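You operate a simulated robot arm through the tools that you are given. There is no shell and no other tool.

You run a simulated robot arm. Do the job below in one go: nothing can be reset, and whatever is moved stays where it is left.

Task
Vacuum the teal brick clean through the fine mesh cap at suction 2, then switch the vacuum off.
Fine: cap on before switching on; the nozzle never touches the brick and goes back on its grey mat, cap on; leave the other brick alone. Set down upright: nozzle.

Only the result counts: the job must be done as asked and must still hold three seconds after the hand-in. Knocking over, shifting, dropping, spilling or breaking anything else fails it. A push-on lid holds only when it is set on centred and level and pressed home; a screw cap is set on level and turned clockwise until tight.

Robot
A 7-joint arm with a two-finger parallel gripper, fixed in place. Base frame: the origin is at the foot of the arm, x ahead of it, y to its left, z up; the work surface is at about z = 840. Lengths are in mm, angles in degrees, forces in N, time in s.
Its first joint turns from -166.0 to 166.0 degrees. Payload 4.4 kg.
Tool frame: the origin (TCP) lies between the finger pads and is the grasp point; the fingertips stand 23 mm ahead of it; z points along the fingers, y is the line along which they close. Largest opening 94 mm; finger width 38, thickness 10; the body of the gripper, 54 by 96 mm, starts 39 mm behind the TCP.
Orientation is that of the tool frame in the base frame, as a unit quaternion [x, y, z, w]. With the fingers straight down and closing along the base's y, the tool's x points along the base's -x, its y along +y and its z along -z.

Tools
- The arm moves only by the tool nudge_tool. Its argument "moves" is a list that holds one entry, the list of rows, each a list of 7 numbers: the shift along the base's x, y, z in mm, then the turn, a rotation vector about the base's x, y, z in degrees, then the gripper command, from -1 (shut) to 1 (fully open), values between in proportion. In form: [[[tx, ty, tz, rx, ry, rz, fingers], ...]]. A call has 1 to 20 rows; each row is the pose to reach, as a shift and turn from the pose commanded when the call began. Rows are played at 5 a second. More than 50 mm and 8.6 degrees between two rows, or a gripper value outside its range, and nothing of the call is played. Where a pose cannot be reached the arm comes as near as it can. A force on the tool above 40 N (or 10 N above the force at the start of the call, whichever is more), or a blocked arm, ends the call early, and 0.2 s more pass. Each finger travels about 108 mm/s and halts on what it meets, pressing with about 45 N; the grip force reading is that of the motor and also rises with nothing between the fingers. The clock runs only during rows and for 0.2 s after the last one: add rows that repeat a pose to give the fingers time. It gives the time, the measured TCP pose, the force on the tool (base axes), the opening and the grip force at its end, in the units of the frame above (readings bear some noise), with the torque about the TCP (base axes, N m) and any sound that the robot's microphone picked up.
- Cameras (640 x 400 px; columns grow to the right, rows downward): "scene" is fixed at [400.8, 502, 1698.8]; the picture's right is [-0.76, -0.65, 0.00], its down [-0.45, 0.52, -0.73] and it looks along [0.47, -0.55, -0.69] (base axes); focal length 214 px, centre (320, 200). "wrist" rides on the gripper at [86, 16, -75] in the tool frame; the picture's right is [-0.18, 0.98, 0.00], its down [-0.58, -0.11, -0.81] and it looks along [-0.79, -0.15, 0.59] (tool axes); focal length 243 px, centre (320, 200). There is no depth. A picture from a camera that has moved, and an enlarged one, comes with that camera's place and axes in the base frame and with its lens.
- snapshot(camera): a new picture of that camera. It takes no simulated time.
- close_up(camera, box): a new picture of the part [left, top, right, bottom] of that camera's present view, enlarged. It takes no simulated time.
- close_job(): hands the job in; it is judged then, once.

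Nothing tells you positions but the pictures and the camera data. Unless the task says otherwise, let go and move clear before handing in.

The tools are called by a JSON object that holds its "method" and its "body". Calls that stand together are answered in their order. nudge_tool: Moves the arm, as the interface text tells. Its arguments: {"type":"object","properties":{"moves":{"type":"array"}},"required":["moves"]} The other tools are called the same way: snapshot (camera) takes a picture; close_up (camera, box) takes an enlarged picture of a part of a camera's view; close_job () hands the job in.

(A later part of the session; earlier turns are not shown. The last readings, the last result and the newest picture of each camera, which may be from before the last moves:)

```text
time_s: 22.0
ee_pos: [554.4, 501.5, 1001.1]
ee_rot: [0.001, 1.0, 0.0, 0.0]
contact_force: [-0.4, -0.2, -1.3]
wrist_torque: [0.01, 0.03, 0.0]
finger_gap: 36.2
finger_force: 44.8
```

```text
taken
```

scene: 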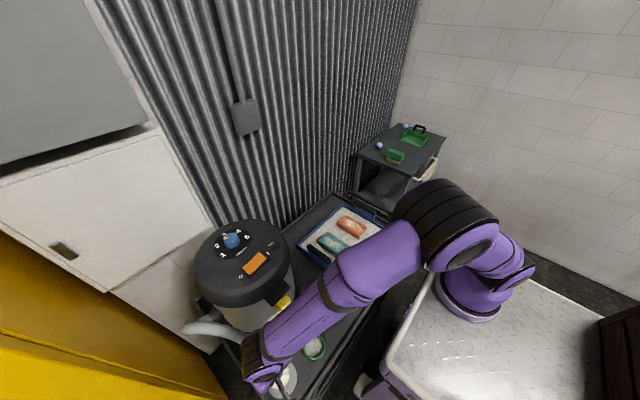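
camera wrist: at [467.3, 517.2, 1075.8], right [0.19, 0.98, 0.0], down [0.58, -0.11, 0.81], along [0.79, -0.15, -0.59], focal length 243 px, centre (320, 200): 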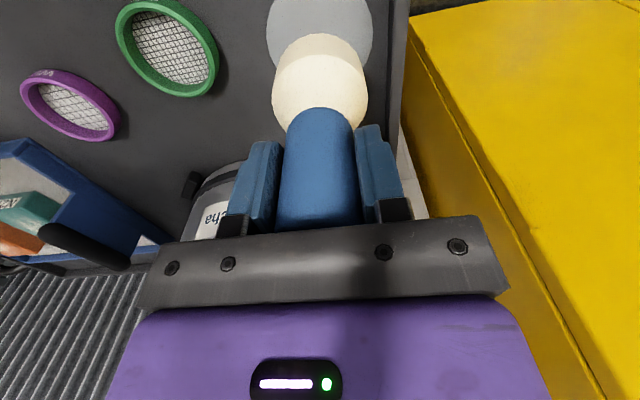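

The nozzle lifts cleanly with almost no hose force. Moving it over the green cap at height.

{"method": "nudge_tool", "body": {"moves": [[[-4, -25, 0, 0, 0, 0, -1], [-8, -50, 0, 0, 0, 0, -1], [-12, -75, 0, 0, 0, 0, -1], [-16, -100, 0, 0, 0, 0, -1], [-21, -124.4, 0, 0, 0, 0, -1], [-21, -124.4, -20, 0, 0, 0, -1], [-21, -124.4, -30, 0, 0, 0, -1], [-21, -124.4, -30, 0, 0, 0, -1]]]}}

{"method": "snapshot", "body": {"camera": "wrist"}}

{"method": "close_up", "body": {"camera": "scene", "box": [250, 290, 380, 390]}}

```text
time_s: 23.8
ee_pos: [531.9, 376.4, 972.5]
ee_rot: [0.002, 1.0, 0.0, 0.0]
contact_force: [-0.5, 0.4, -1.3]
wrist_torque: [-0.04, 0.02, 0.0]
finger_gap: 36.2
finger_force: 44.7
```

```text
taken
camera wrist: at [445.6, 393.9, 1046.5], right [0.19, 0.98, 0.0], down [0.58, -0.11, 0.81], along [0.79, -0.15, -0.59], focal length 243 px, centre (320, 200)
```

wrist: 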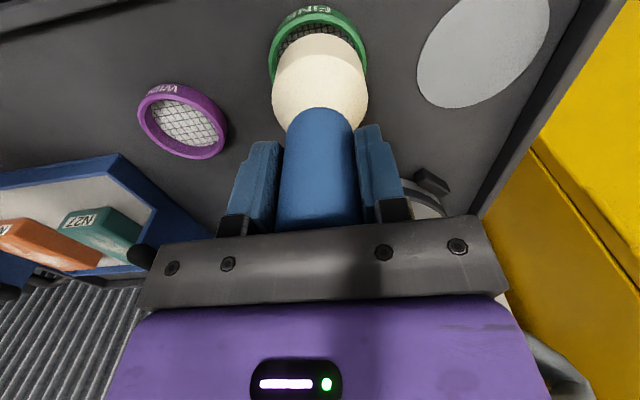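

```text
4.00 times, centred on (315, 340) of scene
camera zoom: at [400.8, 502.0, 1698.8], right [-0.76, -0.65, 0.0], down [-0.45, 0.52, -0.73], along [0.47, -0.55, -0.69], focal length 858 px, centre (340, -360)
```

zoom: 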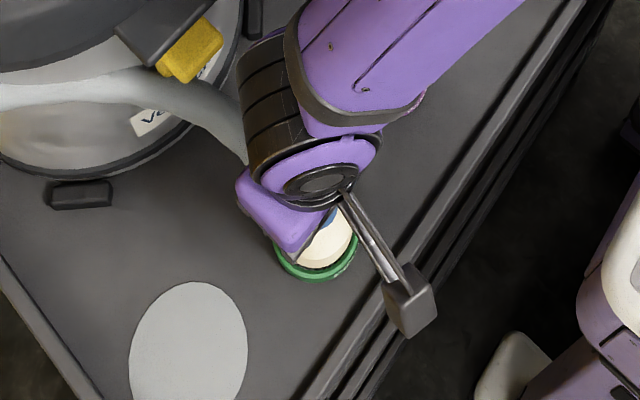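

{"method": "close_up", "body": {"camera": "wrist", "box": [250, 0, 390, 110]}}

{"method": "close_up", "body": {"camera": "scene", "box": [295, 320, 345, 370]}}

```text
3.64 times, centred on (320, 55) of wrist
camera zoom: at [445.6, 393.9, 1046.5], right [0.19, 0.98, 0.0], down [0.58, -0.11, 0.81], along [0.79, -0.15, -0.59], focal length 882 px, centre (320, 727)
```

zoom: 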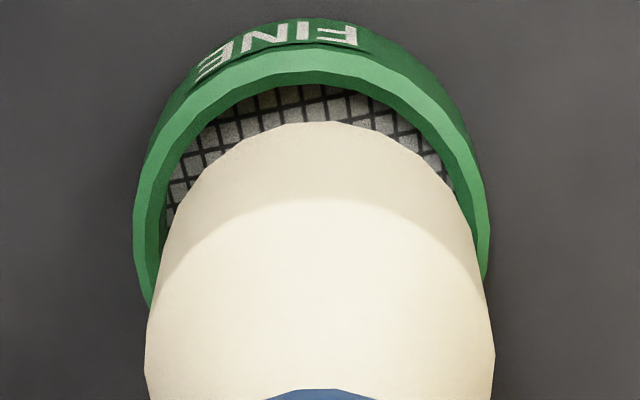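

```text
8.00 times, centred on (320, 345) of scene
camera zoom: at [400.8, 502.0, 1698.8], right [-0.76, -0.65, 0.0], down [-0.45, 0.52, -0.73], along [0.47, -0.55, -0.69], focal length 1716 px, centre (320, -960)
```

zoom: 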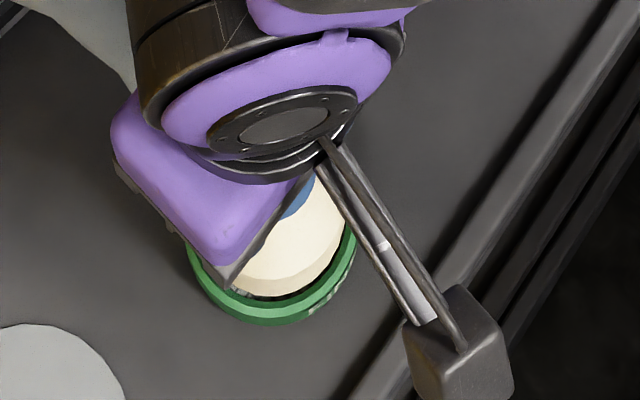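

The cap's near rim shows around the nozzle mouth; relative measurement says the nozzle must go about +2.6 mm in x and -2.2 mm in y. I'll correct, lower closer and re-measure.

{"method": "nudge_tool", "body": {"moves": [[[2.6, -2.2, 0, 0, 0, 0, -1], [2.6, -2.2, -7, 0, 0, 0, -1], [2.6, -2.2, -14, 0, 0, 0, -1], [2.6, -2.2, -14, 0, 0, 0, -1]]]}}

{"method": "close_up", "body": {"camera": "wrist", "box": [250, 0, 390, 110]}}

{"method": "close_up", "body": {"camera": "scene", "box": [295, 320, 345, 370]}}

```text
time_s: 24.8
ee_pos: [536.4, 373.6, 958.4]
ee_rot: [0.001, 1.0, 0.0, 0.0]
contact_force: [-0.5, -0.3, -2.1]
wrist_torque: [-0.01, 0.02, -0.02]
finger_gap: 35.8
finger_force: 44.9
```

```text
3.64 times, centred on (320, 55) of wrist
camera zoom: at [449.4, 390.8, 1032.9], right [0.19, 0.98, 0.0], down [0.58, -0.11, 0.81], along [0.79, -0.15, -0.59], focal length 882 px, centre (320, 727)
```

zoom: 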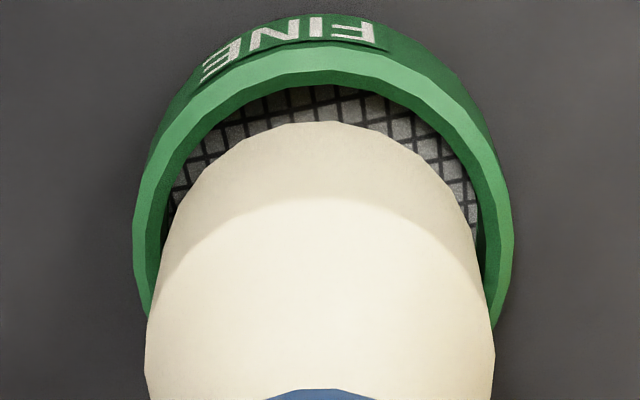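

```text
8.00 times, centred on (320, 345) of scene
camera zoom: at [400.8, 502.0, 1698.8], right [-0.76, -0.65, 0.0], down [-0.45, 0.52, -0.73], along [0.47, -0.55, -0.69], focal length 1716 px, centre (320, -960)
```

zoom: 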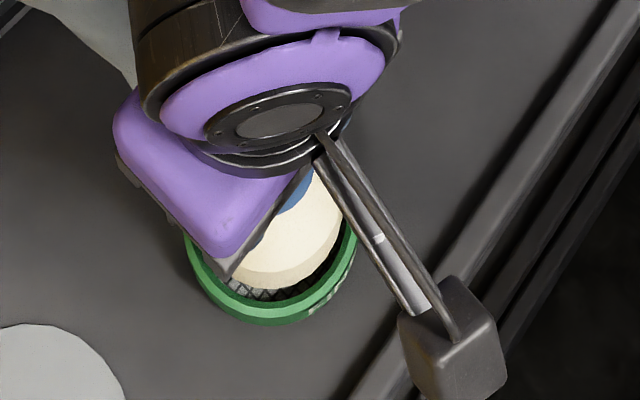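

Now the cap is nearly concentric; remaining offset is about (-0.9, +0.6) mm. I'll apply that and lower a bit more for a last check.

{"method": "nudge_tool", "body": {"moves": [[[-0.9, 0.6, 0, 0, 0, 0, -1], [-0.9, 0.6, -3, 0, 0, 0, -1], [-0.9, 0.6, -6, 0, 0, 0, -1], [-0.9, 0.6, -6, 0, 0, 0, -1]]]}}

{"method": "close_up", "body": {"camera": "wrist", "box": [250, 0, 390, 110]}}

{"method": "close_up", "body": {"camera": "scene", "box": [300, 335, 335, 370]}}

```text
time_s: 25.8
ee_pos: [534.9, 375.7, 951.5]
ee_rot: [0.0, 1.0, 0.001, 0.0]
contact_force: [-0.9, -0.5, -1.6]
wrist_torque: [0.03, -0.02, 0.01]
finger_gap: 35.6
finger_force: 45.0
```

```text
3.64 times, centred on (320, 55) of wrist
camera zoom: at [448.4, 391.2, 1026.3], right [0.19, 0.98, 0.0], down [0.58, -0.11, 0.81], along [0.79, -0.15, -0.59], focal length 882 px, centre (320, 727)
```

zoom: 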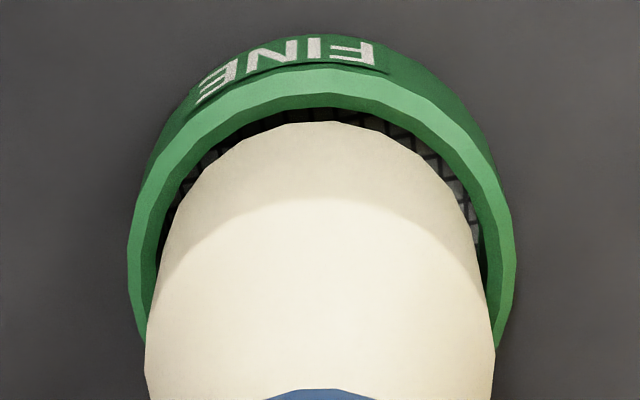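

```text
11.43 times, centred on (318, 352) of scene
camera zoom: at [400.8, 502.0, 1698.8], right [-0.76, -0.65, 0.0], down [-0.45, 0.52, -0.73], along [0.47, -0.55, -0.69], focal length 2451 px, centre (349, -1543)
```

zoom: 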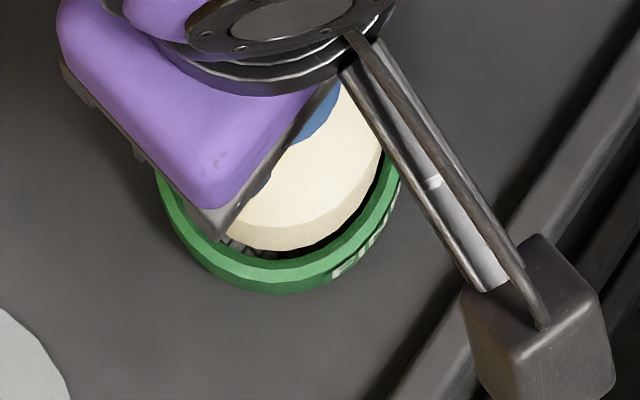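

Alignment looks within about half a millimetre in both directions. Lowering slowly into the cap, watching the force.

{"method": "nudge_tool", "body": {"moves": [[[0, 0, -2, 0, 0, 0, -1], [0, 0, -4, 0, 0, 0, -1], [0, 0, -6, 0, 0, 0, -1], [0, 0, -8, 0, 0, 0, -1], [0, 0, -8, 0, 0, 0, -1]]]}}

{"method": "close_up", "body": {"camera": "wrist", "box": [250, 0, 390, 110]}}

```text
time_s: 27.0
ee_pos: [533.7, 373.5, 943.8]
ee_rot: [0.001, 1.0, 0.001, 0.0]
contact_force: [0.0, -0.7, -1.9]
wrist_torque: [0.02, -0.01, 0.02]
finger_gap: 36.2
finger_force: 45.1
```

```text
3.64 times, centred on (320, 55) of wrist
camera zoom: at [447.9, 390.6, 1017.9], right [0.19, 0.98, 0.0], down [0.58, -0.11, 0.81], along [0.79, -0.15, -0.59], focal length 882 px, centre (320, 727)
```

zoom: 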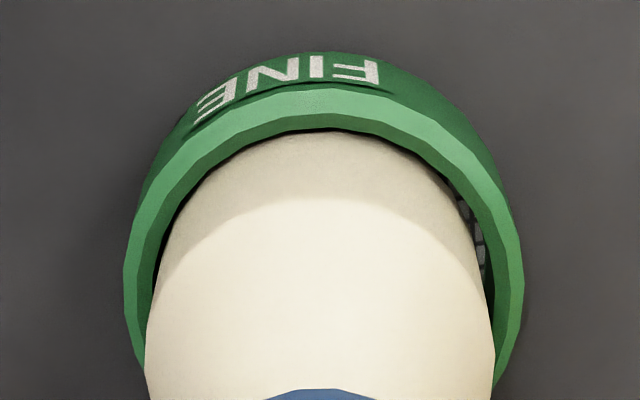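

The mouth is entering the ring; a slight +0.5 mm in y centres it. Continuing down and pressing home.

{"method": "nudge_tool", "body": {"moves": [[[0, 0.5, 0, 0, 0, 0, -1], [0, 0.5, -2, 0, 0, 0, -1], [0, 0.5, -4, 0, 0, 0, -1], [0, 0.5, -6, 0, 0, 0, -1], [0, 0.5, -8, 0, 0, 0, -1], [0, 0.5, -10, 0, 0, 0, -1], [0, 0.5, -12, 0, 0, 0, -1], [0, 0.5, -12, 0, 0, 0, -1]]]}}

{"method": "close_up", "body": {"camera": "wrist", "box": [250, 0, 390, 110]}}

```text
time_s: 28.8
ee_pos: [536.1, 375.7, 933.5]
ee_rot: [0.001, 1.0, 0.001, 0.002]
contact_force: [0.3, -0.8, 36.1]
wrist_torque: [-0.16, -0.01, -0.02]
finger_gap: 35.5
finger_force: 44.8
heard: snap
```

```text
3.64 times, centred on (320, 55) of wrist
camera zoom: at [448.7, 392.2, 1008.5], right [0.19, 0.98, 0.0], down [0.58, -0.11, 0.81], along [0.79, -0.15, -0.59], focal length 882 px, centre (320, 727)
```

zoom: 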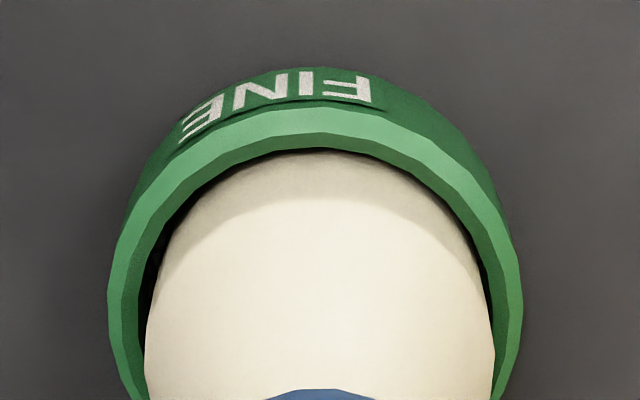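

I heard a snap: the cap is on. Lifting to verify it stays on.

{"method": "nudge_tool", "body": {"moves": [[[0, 0, 5, 0, 0, 0, -1], [0, 0, 15, 0, 0, 0, -1], [0, 0, 30, 0, 0, 0, -1], [0, 0, 50, 0, 0, 0, -1], [0, 0, 70, 0, 0, 0, -1], [0, 0, 70, 0, 0, 0, -1]]]}}

{"method": "snapshot", "body": {"camera": "wrist"}}

{"method": "close_up", "body": {"camera": "scene", "box": [240, 290, 380, 400]}}

```text
time_s: 30.2
ee_pos: [535.6, 375.6, 1002.6]
ee_rot: [0.001, 1.0, -0.001, -0.001]
contact_force: [-0.5, 0.1, -1.5]
wrist_torque: [-0.03, 0.04, -0.01]
finger_gap: 36.2
finger_force: 44.8
heard: snap
```

```text
taken
camera wrist: at [449.8, 391.4, 1076.8], right [0.19, 0.98, 0.0], down [0.58, -0.11, 0.81], along [0.79, -0.15, -0.59], focal length 243 px, centre (320, 200)
```

wrist: 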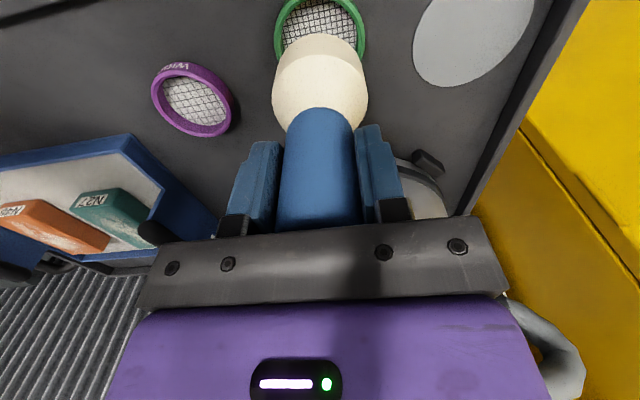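

```text
3.64 times, centred on (310, 345) of scene
camera zoom: at [400.8, 502.0, 1698.8], right [-0.76, -0.65, 0.0], down [-0.45, 0.52, -0.73], along [0.47, -0.55, -0.69], focal length 780 px, centre (356, -327)
```

zoom: 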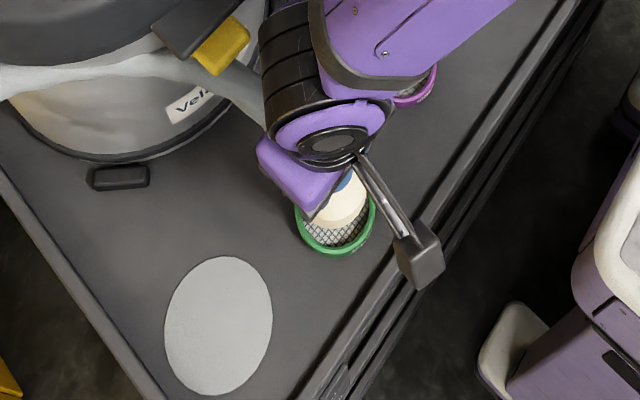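

A second snap on lifting and the picture shows the cap stayed on the table, so it was not fully home. I'll re-measure the cap's position and press again, better centred and harder.

{"method": "close_up", "body": {"camera": "wrist", "box": [250, 0, 390, 110]}}

{"method": "close_up", "body": {"camera": "scene", "box": [300, 325, 340, 365]}}

```text
3.64 times, centred on (320, 55) of wrist
camera zoom: at [449.8, 391.4, 1076.8], right [0.19, 0.98, 0.0], down [0.58, -0.11, 0.81], along [0.79, -0.15, -0.59], focal length 882 px, centre (320, 727)
```

zoom: 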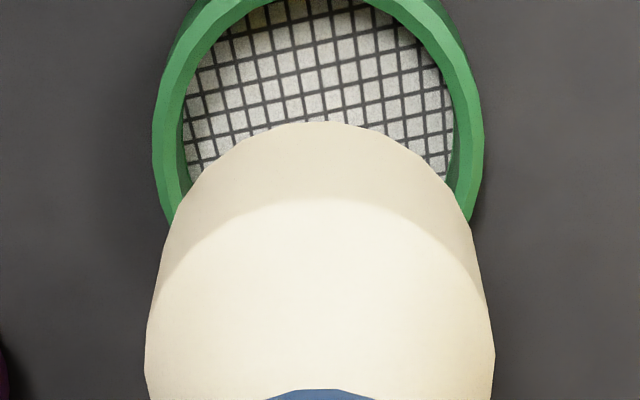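

```text
10.00 times, centred on (320, 345) of scene
camera zoom: at [400.8, 502.0, 1698.8], right [-0.76, -0.65, 0.0], down [-0.45, 0.52, -0.73], along [0.47, -0.55, -0.69], focal length 2145 px, centre (320, -1250)
```

zoom: 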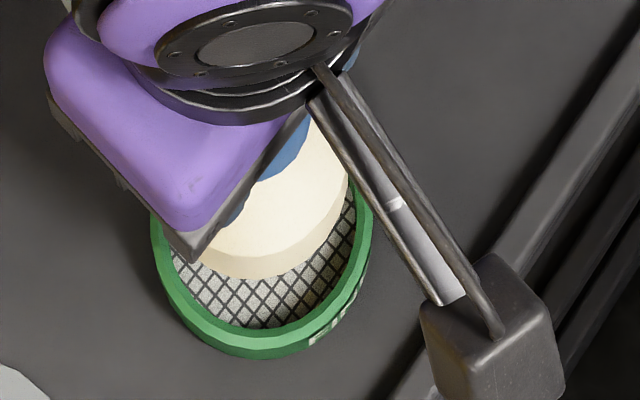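

{"method": "nudge_tool", "body": {"moves": [[[0, -0.5, -15, 0, 0, 0, -1], [0, -0.5, -30, 0, 0, 0, -1], [0, -0.5, -45, 0, 0, 0, -1], [0, -0.5, -51, 0, 0, 0, -1], [0, -0.5, -51, 0, 0, 0, -1], [0, -0.5, -51, 0, 0, 0, -1]]]}}

{"method": "close_up", "body": {"camera": "wrist", "box": [260, 0, 380, 75]}}

{"method": "close_up", "body": {"camera": "wrist", "box": [250, 0, 390, 110]}}

{"method": "close_up", "body": {"camera": "scene", "box": [300, 335, 340, 365]}}

```text
time_s: 31.6
ee_pos: [534.0, 375.1, 949.4]
ee_rot: [0.001, 1.0, 0.0, 0.0]
contact_force: [0.5, 0.6, -1.4]
wrist_torque: [0.0, -0.01, -0.02]
finger_gap: 36.0
finger_force: 45.3
```

```text
5.33 times, centred on (320, 38) of wrist
camera zoom: at [448.8, 391.3, 1024.4], right [0.19, 0.98, 0.0], down [0.58, -0.11, 0.81], along [0.79, -0.15, -0.59], focal length 1294 px, centre (320, 1067)
```

zoom: 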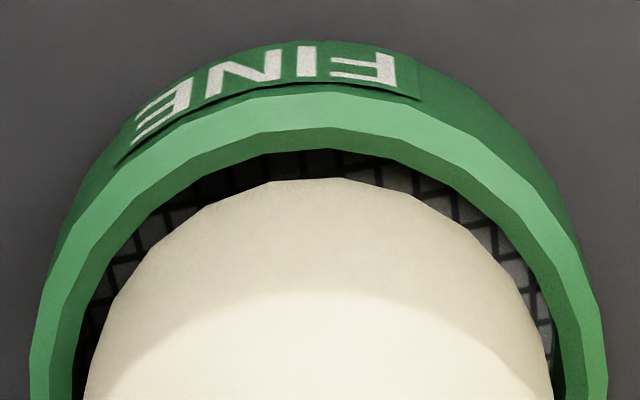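

```text
3.64 times, centred on (320, 55) of wrist
camera zoom: at [448.8, 391.3, 1024.4], right [0.19, 0.98, 0.0], down [0.58, -0.11, 0.81], along [0.79, -0.15, -0.59], focal length 882 px, centre (320, 727)
```

zoom: 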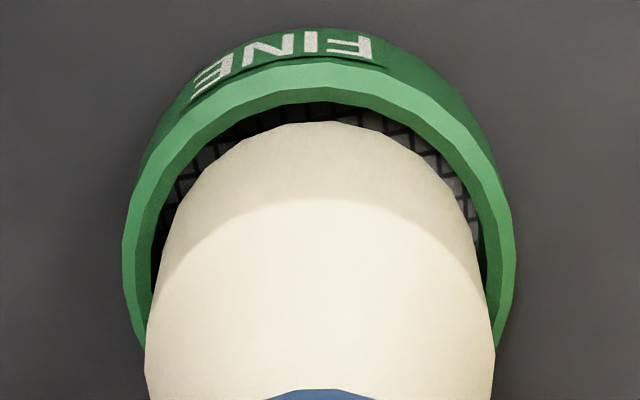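

```text
13.33 times, centred on (320, 350) of scene
camera zoom: at [400.8, 502.0, 1698.8], right [-0.76, -0.65, 0.0], down [-0.45, 0.52, -0.73], along [0.47, -0.55, -0.69], focal length 2860 px, centre (320, -1800)
```

zoom: 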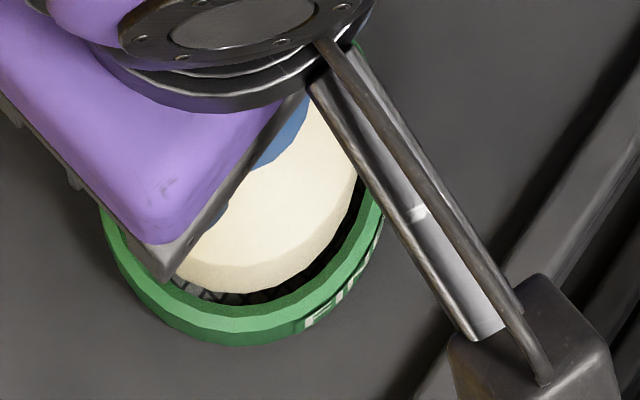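

Alignment again within about 1 mm; I'll shift -1 mm in x, then press down firmly in stages.

{"method": "nudge_tool", "body": {"moves": [[[-1, 0.1, 0, 0, 0, 0, -1], [-1, 0.1, -3, 0, 0, 0, -1], [-1, 0.1, -6, 0, 0, 0, -1], [-1, 0.1, -6, 0, 0, 0, -1]]]}}

{"method": "close_up", "body": {"camera": "wrist", "box": [260, 0, 380, 75]}}

{"method": "close_up", "body": {"camera": "wrist", "box": [250, 0, 390, 110]}}

```text
time_s: 32.6
ee_pos: [534.3, 375.3, 945.2]
ee_rot: [0.0, 1.0, -0.001, -0.001]
contact_force: [0.6, 0.1, -2.4]
wrist_torque: [0.0, 0.0, 0.02]
finger_gap: 35.9
finger_force: 44.9
```

```text
5.33 times, centred on (320, 38) of wrist
camera zoom: at [447.7, 390.8, 1018.2], right [0.19, 0.98, 0.0], down [0.58, -0.11, 0.81], along [0.79, -0.15, -0.59], focal length 1294 px, centre (320, 1067)
```

zoom: 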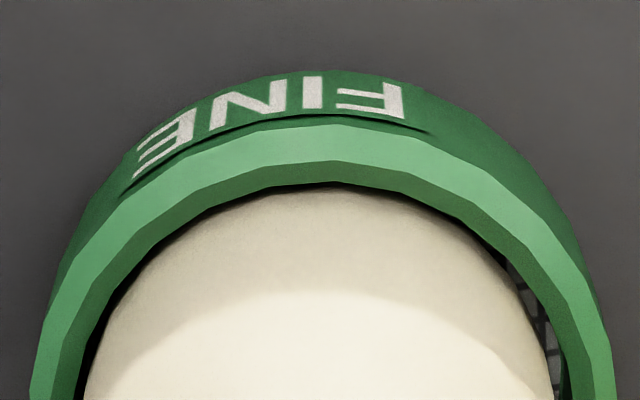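

```text
3.64 times, centred on (320, 55) of wrist
camera zoom: at [447.7, 390.8, 1018.2], right [0.19, 0.98, 0.0], down [0.58, -0.11, 0.81], along [0.79, -0.15, -0.59], focal length 882 px, centre (320, 727)
```

zoom: 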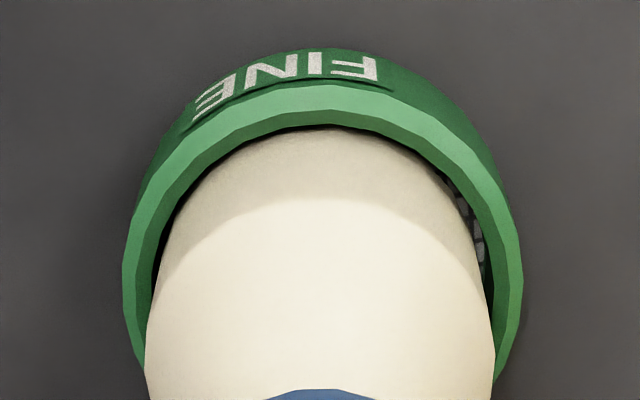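

Centred well. Now pressing down with +0.3 mm y correction.

{"method": "nudge_tool", "body": {"moves": [[[0, 0.3, 0, 0, 0, 0, -1], [0, 0.3, -3, 0, 0, 0, -1], [0, 0.3, -6, 0, 0, 0, -1], [0, 0.3, -8, 0, 0, 0, -1], [0, 0.3, -9, 0, 0, 0, -1], [0, 0.3, -10, 0, 0, 0, -1], [0, 0.3, -11, 0, 0, 0, -1], [0, 0.3, -12, 0, 0, 0, -1], [0, 0.3, -13, 0, 0, 0, -1], [0, 0.3, -14, 0, 0, 0, -1], [0, 0.3, -15, 0, 0, 0, -1]]]}}

{"method": "close_up", "body": {"camera": "wrist", "box": [250, 0, 390, 110]}}

```text
time_s: 34.7
ee_pos: [534.7, 375.6, 935.1]
ee_rot: [0.001, 1.0, 0.002, 0.001]
contact_force: [-6.0, -5.6, 19.0]
wrist_torque: [-0.58, 0.51, 0.01]
finger_gap: 36.0
finger_force: 44.4
heard: snap
stopped in row 10: the force on the tool passed its limit at 43 N (the readings are from after the stop); the commanded pose is now the measured one
```

```text
3.64 times, centred on (320, 55) of wrist
camera zoom: at [447.7, 392.0, 1008.7], right [0.18, 0.98, 0.0], down [0.58, -0.11, 0.81], along [0.79, -0.15, -0.59], focal length 882 px, centre (320, 727)
```

zoom: 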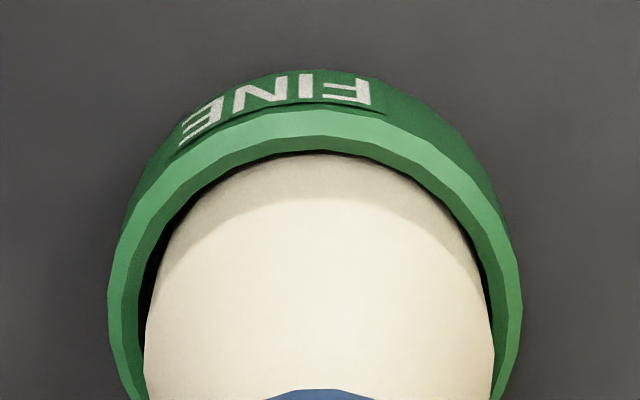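

Snap again with a side load: the nozzle sits about 1 mm too far toward +x,+y inside the ring. While seated, I'll centre it (-0.6, -1.0) and press again.

{"method": "nudge_tool", "body": {"moves": [[[-0.3, -0.5, 0, 0, 0, 0, -1], [-0.6, -1.0, 0, 0, 0, 0, -1], [-0.6, -1.0, -0.5, 0, 0, 0, -1], [-0.6, -1.0, -1, 0, 0, 0, -1], [-0.6, -1.0, -1, 0, 0, 0, -1]]]}}

{"method": "close_up", "body": {"camera": "wrist", "box": [250, 0, 390, 110]}}

```text
time_s: 35.8
ee_pos: [535.1, 376.0, 934.8]
ee_rot: [0.0, 1.0, 0.003, 0.002]
contact_force: [-5.3, -4.8, 17.2]
wrist_torque: [-0.57, 0.47, -0.03]
finger_gap: 36.2
finger_force: 44.9
stopped in row 5: the force on the tool passed its limit at 41 N (the readings are from after the stop); the commanded pose is now the measured one
```

```text
3.64 times, centred on (320, 55) of wrist
camera zoom: at [448.2, 392.1, 1008.6], right [0.19, 0.98, 0.01], down [0.58, -0.11, 0.81], along [0.79, -0.15, -0.59], focal length 882 px, centre (320, 727)
```

zoom: 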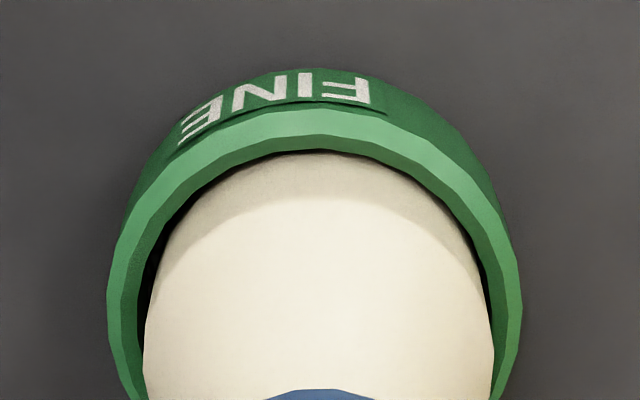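

Lifting a little to test whether the cap now holds.

{"method": "nudge_tool", "body": {"moves": [[[0, 0, 3, 0, 0, 0, -1], [0, 0, 8, 0, 0, 0, -1], [0, 0, 14, 0, 0, 0, -1], [0, 0, 20, 0, 0, 0, -1], [0, 0, 20, 0, 0, 0, -1]]]}}

{"method": "close_up", "body": {"camera": "wrist", "box": [250, 0, 390, 110]}}

{"method": "close_up", "body": {"camera": "scene", "box": [300, 325, 340, 365]}}

```text
time_s: 37.0
ee_pos: [535.6, 376.0, 953.2]
ee_rot: [0.001, 1.0, 0.002, 0.002]
contact_force: [0.1, 0.2, -2.2]
wrist_torque: [0.02, 0.01, -0.01]
finger_gap: 36.1
finger_force: 44.8
```

```text
3.64 times, centred on (320, 55) of wrist
camera zoom: at [449.3, 392.8, 1028.3], right [0.19, 0.98, 0.01], down [0.58, -0.11, 0.81], along [0.79, -0.15, -0.59], focal length 882 px, centre (320, 727)
```

zoom: 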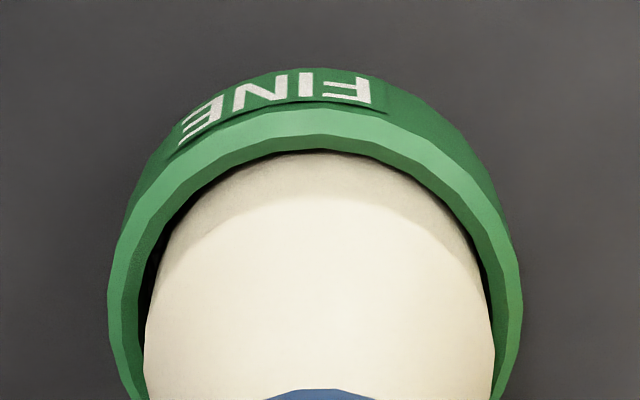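

```text
10.00 times, centred on (320, 345) of scene
camera zoom: at [400.8, 502.0, 1698.8], right [-0.76, -0.65, 0.0], down [-0.45, 0.52, -0.73], along [0.47, -0.55, -0.69], focal length 2145 px, centre (320, -1250)
```

zoom: 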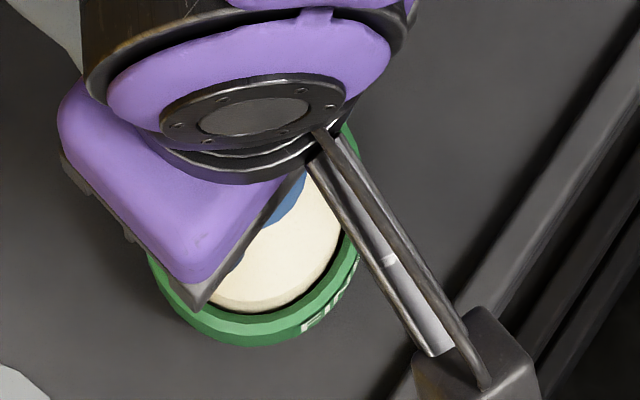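

The cap now rises with the nozzle and no release snap was heard. I'll lift higher gently and check again, with a view of the mat.

{"method": "nudge_tool", "body": {"moves": [[[0, 0, 8, 0, 0, 0, -1], [0, 0, 16, 0, 0, 0, -1], [0, 0, 26, 0, 0, 0, -1], [0, 0, 36, 0, 0, 0, -1], [0, 0, 46, 0, 0, 0, -1], [0, 0, 46, 0, 0, 0, -1]]]}}

{"method": "snapshot", "body": {"camera": "wrist"}}

{"method": "close_up", "body": {"camera": "scene", "box": [240, 290, 380, 400]}}

```text
time_s: 38.4
ee_pos: [535.4, 377.1, 998.4]
ee_rot: [0.001, 1.0, 0.002, 0.001]
contact_force: [0.1, -0.5, -2.2]
wrist_torque: [0.0, 0.02, 0.03]
finger_gap: 35.9
finger_force: 45.1
```

```text
taken
camera wrist: at [449.2, 393.0, 1073.6], right [0.19, 0.98, 0.01], down [0.58, -0.11, 0.81], along [0.79, -0.15, -0.59], focal length 243 px, centre (320, 200)
```

wrist: 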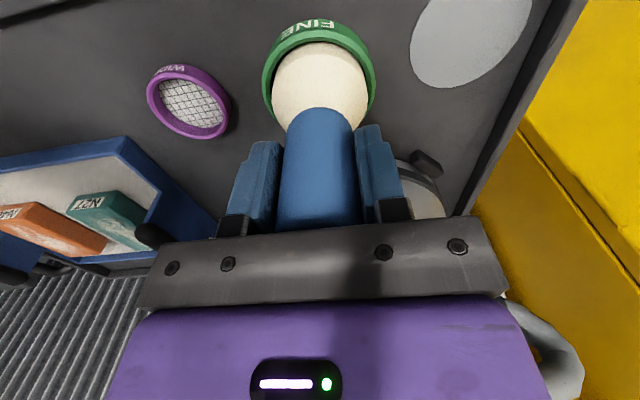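

```text
3.64 times, centred on (310, 345) of scene
camera zoom: at [400.8, 502.0, 1698.8], right [-0.76, -0.65, 0.0], down [-0.45, 0.52, -0.73], along [0.47, -0.55, -0.69], focal length 780 px, centre (356, -327)
```

zoom: 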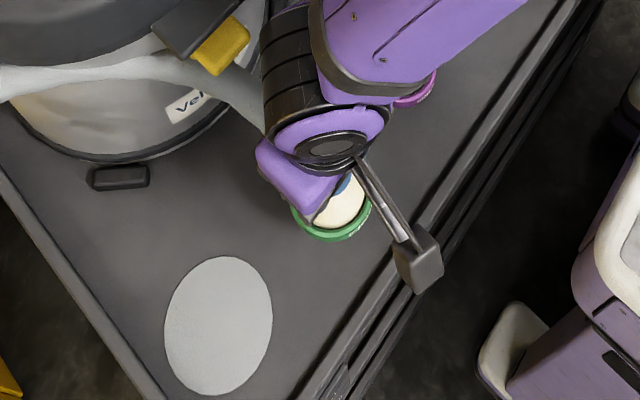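

The cap is securely on and the table spot is empty. Carrying the nozzle back to its mat (centre about (554, 501.5)).

{"method": "nudge_tool", "body": {"moves": [[[4, 25, 0, 0, 0, 0, -1], [8, 50, 0, 0, 0, 0, -1], [12, 75, 0, 0, 0, 0, -1], [16, 100, 0, 0, 0, 0, -1], [19.3, 124.7, 0, 0, 0, 0, -1], [19.3, 124.7, -20, 0, 0, 0, -1], [19.3, 124.7, -40, 0, 0, 0, -1], [19.3, 124.7, -48, 0, 0, 0, -1], [19.3, 124.7, -48, 0, 0, 0, -1]]]}}

{"method": "snapshot", "body": {"camera": "wrist"}}

{"method": "close_up", "body": {"camera": "scene", "box": [240, 310, 340, 400]}}

```text
time_s: 40.4
ee_pos: [557.0, 502.0, 950.4]
ee_rot: [0.001, 1.0, 0.002, 0.002]
contact_force: [-0.5, -0.5, -1.9]
wrist_torque: [-0.04, 0.01, 0.02]
finger_gap: 36.1
finger_force: 45.3
```

```text
taken
camera wrist: at [469.6, 517.5, 1023.9], right [0.19, 0.98, 0.01], down [0.58, -0.11, 0.81], along [0.79, -0.15, -0.59], focal length 243 px, centre (320, 200)
```

wrist: 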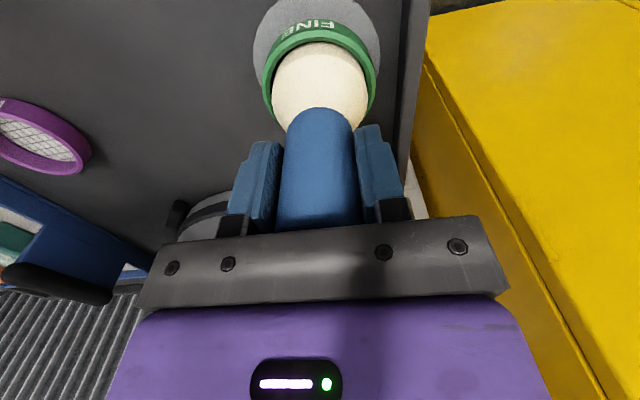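

```text
4.44 times, centred on (290, 355) of scene
camera zoom: at [400.8, 502.0, 1698.8], right [-0.76, -0.65, 0.0], down [-0.45, 0.52, -0.73], along [0.47, -0.55, -0.69], focal length 953 px, centre (453, -489)
```

zoom: 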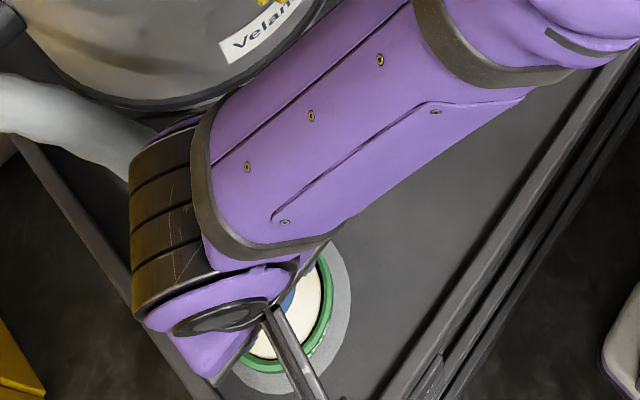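

The capped nozzle is over the mat. Lowering until it stands and presses firmly.

{"method": "nudge_tool", "body": {"moves": [[[0, -1.5, -4, 0, 0, 0, -1], [0, -1.5, -8, 0, 0, 0, -1], [0, -1.5, -10, 0, 0, 0, -1], [0, -1.5, -11, 0, 0, 0, -1], [0, -1.5, -12, 0, 0, 0, -1], [0, -1.5, -13, 0, 0, 0, -1], [0, -1.5, -14, 0, 0, 0, -1], [0, -1.5, -15, 0, 0, 0, -1], [0, -1.5, -16, 0, 0, 0, -1], [0, -1.5, -17, 0, 0, 0, -1]]]}}

{"method": "snapshot", "body": {"camera": "wrist"}}

```text
time_s: 42.6
ee_pos: [554.3, 499.0, 935.9]
ee_rot: [0.0, 1.0, 0.002, 0.002]
contact_force: [0.3, -0.7, 2.7]
wrist_torque: [-0.18, -0.08, 0.0]
finger_gap: 36.0
finger_force: 44.7
```

```text
taken
camera wrist: at [467.1, 515.4, 1008.8], right [0.19, 0.98, 0.01], down [0.58, -0.11, 0.81], along [0.79, -0.15, -0.59], focal length 243 px, centre (320, 200)
```

wrist: 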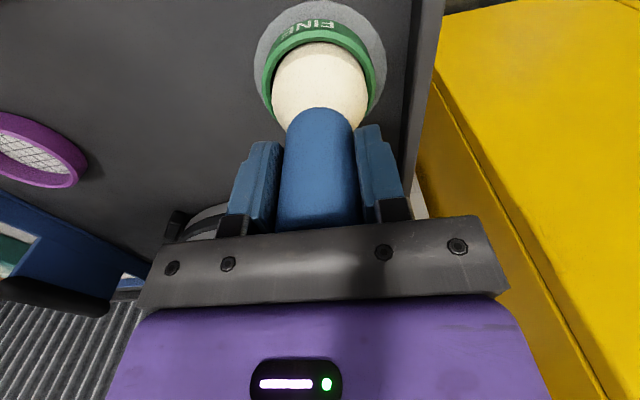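

It just touches the mat. Pressing down a bit more so the cap is surely home.

{"method": "nudge_tool", "body": {"moves": [[[0, 0, -1, 0, 0, 0, -1], [0, 0, -2, 0, 0, 0, -1], [0, 0, -3, 0, 0, 0, -1], [0, 0, -3.5, 0, 0, 0, -1], [0, 0, -4, 0, 0, 0, -1]]]}}

{"method": "close_up", "body": {"camera": "wrist", "box": [240, 0, 400, 130]}}

```text
time_s: 43.5
ee_pos: [555.1, 500.7, 933.8]
ee_rot: [0.001, 1.0, 0.005, 0.003]
contact_force: [-0.9, -1.5, 14.5]
wrist_torque: [-0.39, 0.14, 0.0]
finger_gap: 35.9
finger_force: 44.8
heard: snap
stopped in row 4: the force on the tool passed its limit at 42 N (the readings are from after the stop); the commanded pose is now the measured one
```

```text
3.08 times, centred on (320, 65) of wrist
camera zoom: at [468.1, 516.6, 1008.6], right [0.19, 0.98, 0.01], down [0.58, -0.12, 0.81], along [0.8, -0.14, -0.59], focal length 746 px, centre (320, 615)
```

zoom: 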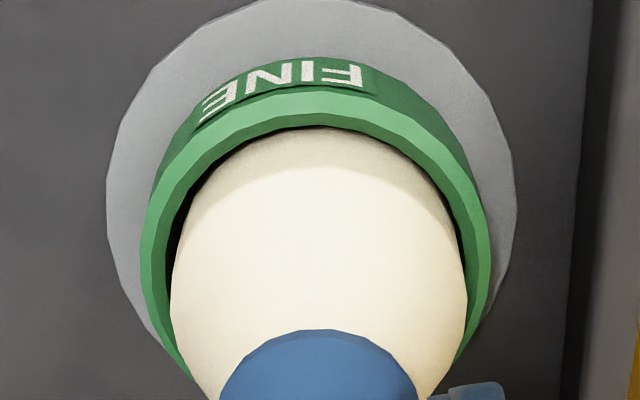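

Another snap was heard on pressing. I'll lift slightly to make sure the cap is still attached, also levelling the small tool tilt.

{"method": "nudge_tool", "body": {"moves": [[[0, 0, 3, 0, 0, 0, -1], [0, 0, 6, -0.2, 0.15, 0, -1], [0, 0, 10, -0.5, 0.35, 0, -1], [0, 0, 14, -0.5, 0.35, 0, -1], [0, 0, 14, -0.5, 0.35, 0, -1]]]}}

{"method": "close_up", "body": {"camera": "wrist", "box": [240, 0, 400, 130]}}

{"method": "close_up", "body": {"camera": "scene", "box": [250, 340, 320, 400]}}

```text
time_s: 44.7
ee_pos: [553.9, 499.9, 946.1]
ee_rot: [0.001, 1.0, -0.001, -0.001]
contact_force: [1.0, -0.2, -3.0]
wrist_torque: [-0.03, 0.0, -0.04]
finger_gap: 36.0
finger_force: 45.3
```

```text
3.08 times, centred on (320, 65) of wrist
camera zoom: at [468.1, 517.1, 1021.5], right [0.19, 0.98, 0.0], down [0.58, -0.11, 0.81], along [0.79, -0.15, -0.59], focal length 746 px, centre (320, 615)
```

zoom: 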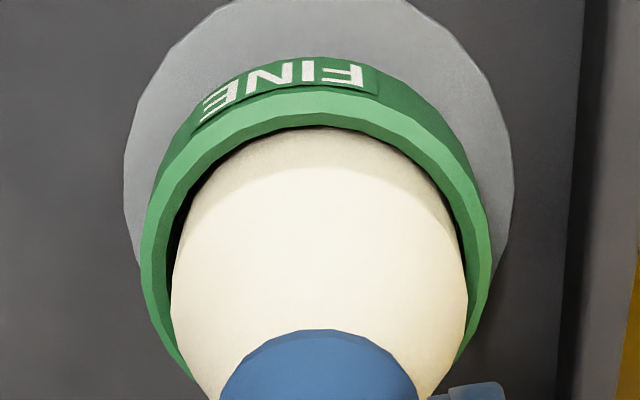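

```text
6.67 times, centred on (285, 370) of scene
camera zoom: at [400.8, 502.0, 1698.8], right [-0.76, -0.65, 0.0], down [-0.45, 0.52, -0.73], along [0.47, -0.55, -0.69], focal length 1430 px, centre (553, -933)
```

zoom: 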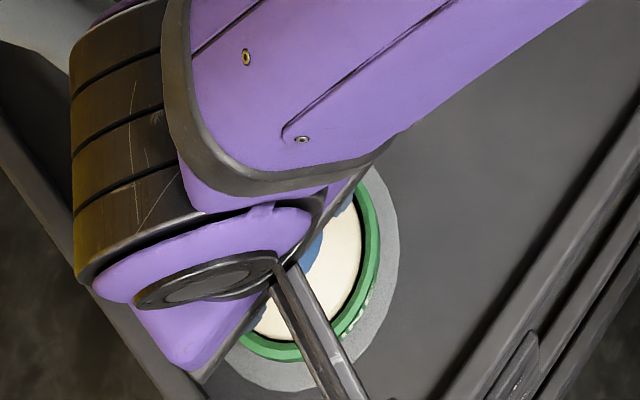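

The cap stays attached. Setting it down gently on the mat now.

{"method": "nudge_tool", "body": {"moves": [[[0, 0, -4, 0, 0, 0, -1], [0, 0, -8, 0, 0, 0, -1], [0, 0, -10, 0, 0, 0, -1], [0, 0, -11, 0, 0, 0, -1], [0, 0, -11.5, 0, 0, 0, -1], [0, 0, -11.5, 0, 0, 0, -1]]]}}

```text
time_s: 46.1
ee_pos: [554.2, 500.7, 935.2]
ee_rot: [0.0, 1.0, 0.0, -0.001]
contact_force: [-0.5, 0.7, -1.3]
wrist_torque: [0.0, 0.0, 0.03]
finger_gap: 35.7
finger_force: 44.6
```

{"method": "nudge_tool", "body": {"moves": [[[0, 0, -0.5, 0, 0, 0, -1], [0, 0, -1, 0, 0, 0, -1], [0, 0, -1.2, 0, 0, 0, -1], [0, 0, -1.2, 0, 0, 0, -1]]]}}

{"method": "snapshot", "body": {"camera": "wrist"}}

```text
time_s: 47.1
ee_pos: [555.2, 498.2, 933.8]
ee_rot: [0.001, 1.0, -0.001, 0.0]
contact_force: [-0.5, 3.2, 7.2]
wrist_torque: [0.32, -0.19, 0.04]
finger_gap: 36.0
finger_force: 45.4
```

```text
taken
camera wrist: at [468.8, 516.5, 1009.2], right [0.19, 0.98, 0.0], down [0.58, -0.11, 0.81], along [0.79, -0.15, -0.59], focal length 243 px, centre (320, 200)
```

wrist: 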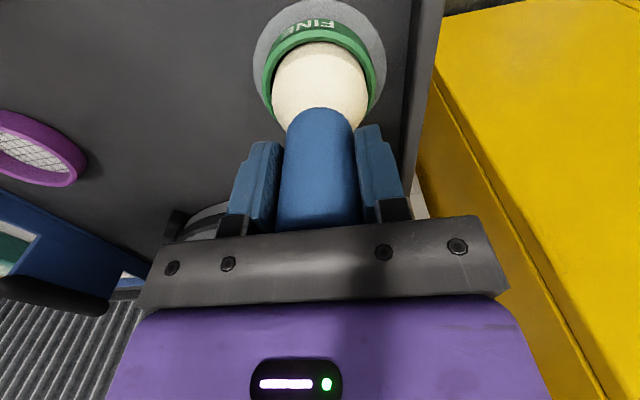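

It stands on the mat with light contact. Opening the fingers and rising straight up.

{"method": "nudge_tool", "body": {"moves": [[[0, 0, 0.5, 0, 0, 0, -0.2], [0, 0, 0.5, 0, 0, 0, 0.5], [0, 0, 0.5, 0, 0, 0, 1], [0, 0, 0.5, 0, 0, 0, 1], [0, 0, 20, 0, 0, 0, 1], [0, 0, 60, 0, 0, 0, 1], [0, 0, 105, 0, 0, 0, 1], [0, 0, 105, 0, 0, 0, 1]]]}}

{"method": "snapshot", "body": {"camera": "wrist"}}

{"method": "close_up", "body": {"camera": "scene", "box": [240, 310, 340, 400]}}

```text
time_s: 48.9
ee_pos: [555.9, 500.8, 1040.2]
ee_rot: [0.001, 1.0, -0.001, -0.002]
contact_force: [0.3, 0.1, 0.1]
wrist_torque: [0.01, -0.01, -0.04]
finger_gap: 94.1
finger_force: 0.1
```

```text
taken
camera wrist: at [469.3, 517.3, 1115.4], right [0.19, 0.98, 0.0], down [0.58, -0.11, 0.81], along [0.79, -0.15, -0.59], focal length 243 px, centre (320, 200)
```

wrist: 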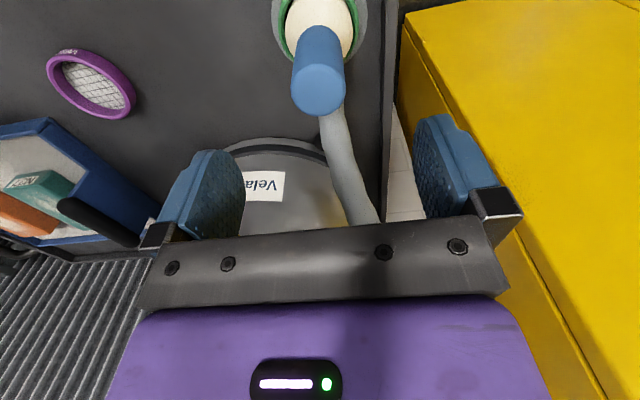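

```text
4.44 times, centred on (290, 355) of scene
camera zoom: at [400.8, 502.0, 1698.8], right [-0.76, -0.65, 0.0], down [-0.45, 0.52, -0.73], along [0.47, -0.55, -0.69], focal length 953 px, centre (453, -489)
```

zoom: 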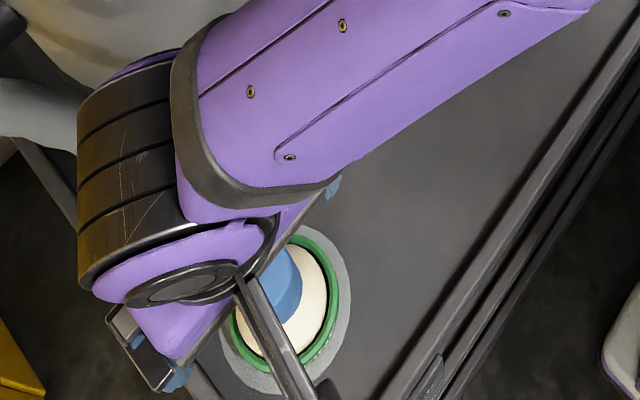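

The capped nozzle stands on the mat by itself. Next the rocker switch: its "I" end is at about (737, 358) and "O" end at (733, 415), z about 1170. I'll rise, shut the fingers and hover above the "I" end.

{"method": "nudge_tool", "body": {"moves": [[[0, 0, 45, 0, 0, 0, 1], [0, 0, 90, 0, 0, 0, 0.5], [0, 0, 135, 0, 0, 0, 0], [0, 0, 180, 0, 0, 0, -0.5], [0, 0, 220, 0, 0, 0, -1], [36, -27, 220, 0, 0, 0, -1], [72, -54, 220, 0, 0, 0, -1], [108, -81, 220, 0, 0, 0, -1], [144, -108, 220, 0, 0, 0, -1], [181, -135, 215, 0, 0, 0, -1], [181, -135, 195, 0, 0, 0, -1], [181, -135, 195, 0, 0, 0, -1]]]}}

{"method": "snapshot", "body": {"camera": "wrist"}}

{"method": "close_up", "body": {"camera": "scene", "box": [200, 210, 310, 300]}}

```text
time_s: 51.5
ee_pos: [734.2, 365.7, 1233.1]
ee_rot: [0.001, 1.0, 0.0, 0.0]
contact_force: [-0.7, -0.6, -0.1]
wrist_torque: [-0.01, -0.01, 0.01]
finger_gap: 0.0
finger_force: 42.5
```

```text
taken
camera wrist: at [648.2, 381.5, 1306.6], right [0.19, 0.98, 0.0], down [0.58, -0.11, 0.81], along [0.79, -0.15, -0.59], focal length 243 px, centre (320, 200)
```

wrist: 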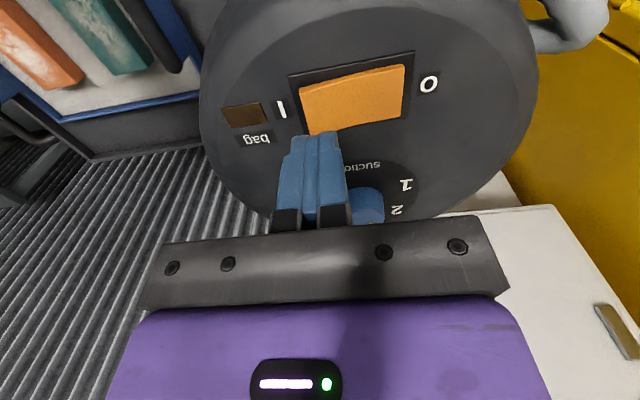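

```text
4.44 times, centred on (255, 255) of scene
camera zoom: at [400.8, 502.0, 1698.8], right [-0.76, -0.65, 0.0], down [-0.45, 0.52, -0.73], along [0.47, -0.55, -0.69], focal length 953 px, centre (609, -44)
```

zoom: 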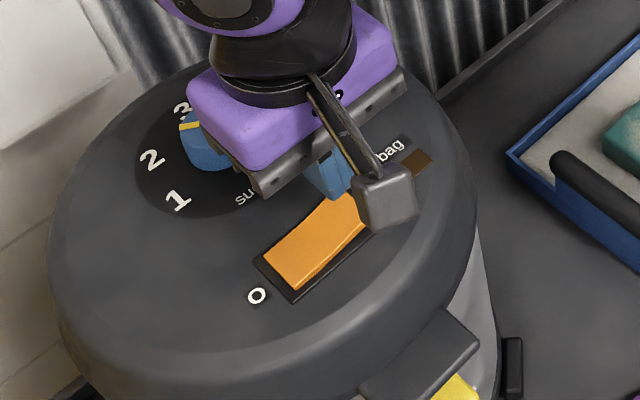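

{"method": "close_up", "body": {"camera": "wrist", "box": [260, 40, 450, 160]}}

```text
3.33 times, centred on (355, 100) of wrist
camera zoom: at [648.2, 381.5, 1306.6], right [0.19, 0.98, 0.0], down [0.58, -0.11, 0.81], along [0.79, -0.15, -0.59], focal length 809 px, centre (203, 533)
```

zoom: 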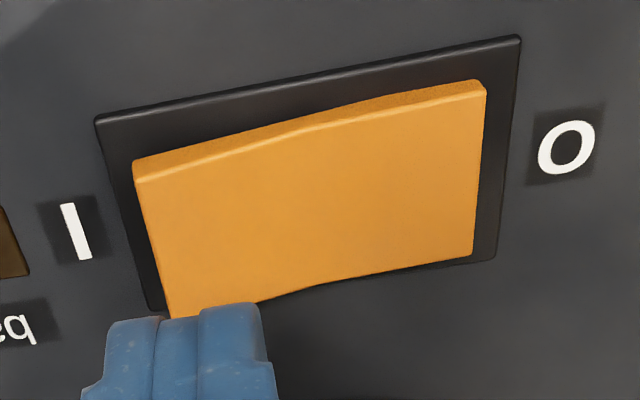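

The "I" end of the rocker is raised (currently off); my closed fingertips are just over it. Pressing it down carefully.

{"method": "nudge_tool", "body": {"moves": [[[2, 0.5, -10, 0, 0, 0, -1], [2, 0.5, -20, 0, 0, 0, -1], [2, 0.5, -27, 0, 0, 0, -1], [2, 0.5, -30, 0, 0, 0, -1], [2, 0.5, -33, 0, 0, 0, -1], [2, 0.5, -36, 0, 0, 0, -1], [2, 0.5, -36, 0, 0, 0, -1]]]}}

{"method": "close_up", "body": {"camera": "scene", "box": [215, 225, 295, 295]}}

{"method": "snapshot", "body": {"camera": "wrist"}}

```text
time_s: 53.1
ee_pos: [738.6, 365.9, 1197.8]
ee_rot: [0.001, 1.0, 0.0, -0.001]
contact_force: [0.8, -0.3, 0.1]
wrist_torque: [0.0, 0.0, -0.01]
finger_gap: 0.2
finger_force: 42.6
```

```text
5.71 times, centred on (255, 260) of scene
camera zoom: at [400.8, 502.0, 1698.8], right [-0.76, -0.65, 0.0], down [-0.45, 0.52, -0.73], along [0.47, -0.55, -0.69], focal length 1226 px, centre (691, -143)
```

zoom: 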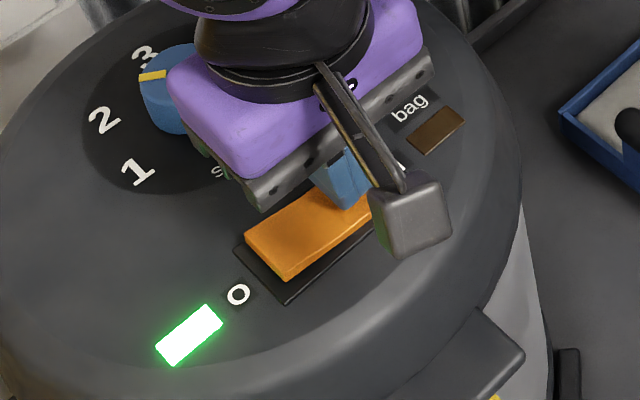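

```text
taken
camera wrist: at [652.1, 382.7, 1271.7], right [0.19, 0.98, 0.0], down [0.58, -0.11, 0.81], along [0.79, -0.15, -0.59], focal length 243 px, centre (320, 200)
```

wrist: 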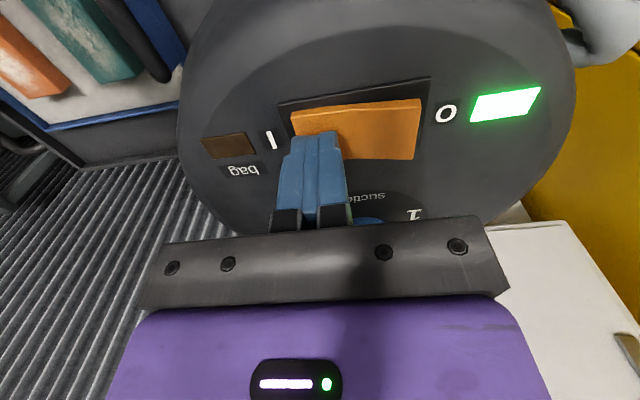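

The rocker flipped to "I" and a green lamp lit: the vacuum is on. Going back up and over to the nozzle.

{"method": "nudge_tool", "body": {"moves": [[[0, 0, 20, 0, 0, 0, -1], [0, 0, 60, 0, 0, 0, -1], [-30, 22, 65, 0, 0, 0, -0.5], [-66, 49, 65, 0, 0, 0, 0], [-102, 76, 65, 0, 0, 0, 0.5], [-138, 103, 65, 0, 0, 0, 1], [-174, 128, 65, 0, 0, 0, 1], [-182, 135, 65, 0, 0, 0, 1], [-182, 135, 25, 0, 0, 0, 1], [-182, 135, -20, 0, 0, 0, 1], [-182, 135, -65, 0, 0, 0, 1], [-182, 135, -110, 0, 0, 0, 1], [-182, 135, -155, 0, 0, 0, 1], [-182, 135, -175, 0, 0, 0, 1], [-182, 135, -175, 0, 0, 0, 1]]]}}

{"method": "snapshot", "body": {"camera": "wrist"}}

{"method": "snapshot", "body": {"camera": "scene"}}

```text
time_s: 56.3
ee_pos: [557.9, 502.5, 1023.1]
ee_rot: [0.001, 1.0, 0.001, -0.001]
contact_force: [0.0, 1.4, -0.3]
wrist_torque: [-0.04, 0.01, -0.01]
finger_gap: 94.1
finger_force: 0.1
```

```text
taken
camera wrist: at [471.6, 518.9, 1097.7], right [0.19, 0.98, 0.0], down [0.58, -0.11, 0.81], along [0.79, -0.15, -0.59], focal length 243 px, centre (320, 200)
```

wrist: 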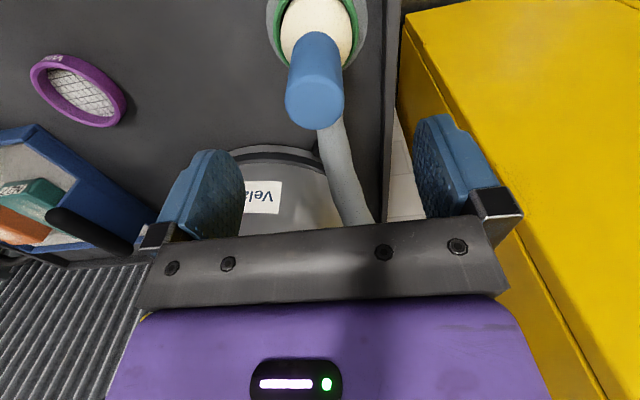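

```text
taken
```

scene: 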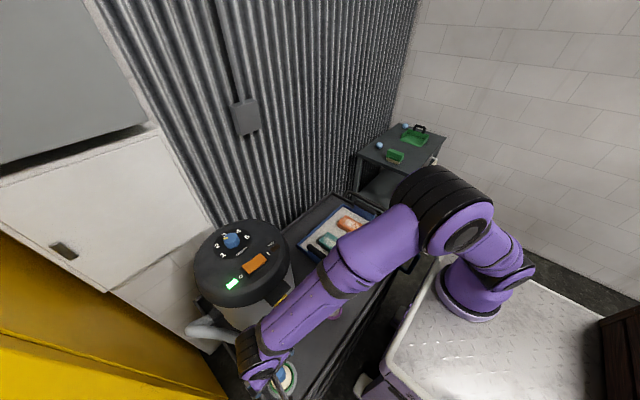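

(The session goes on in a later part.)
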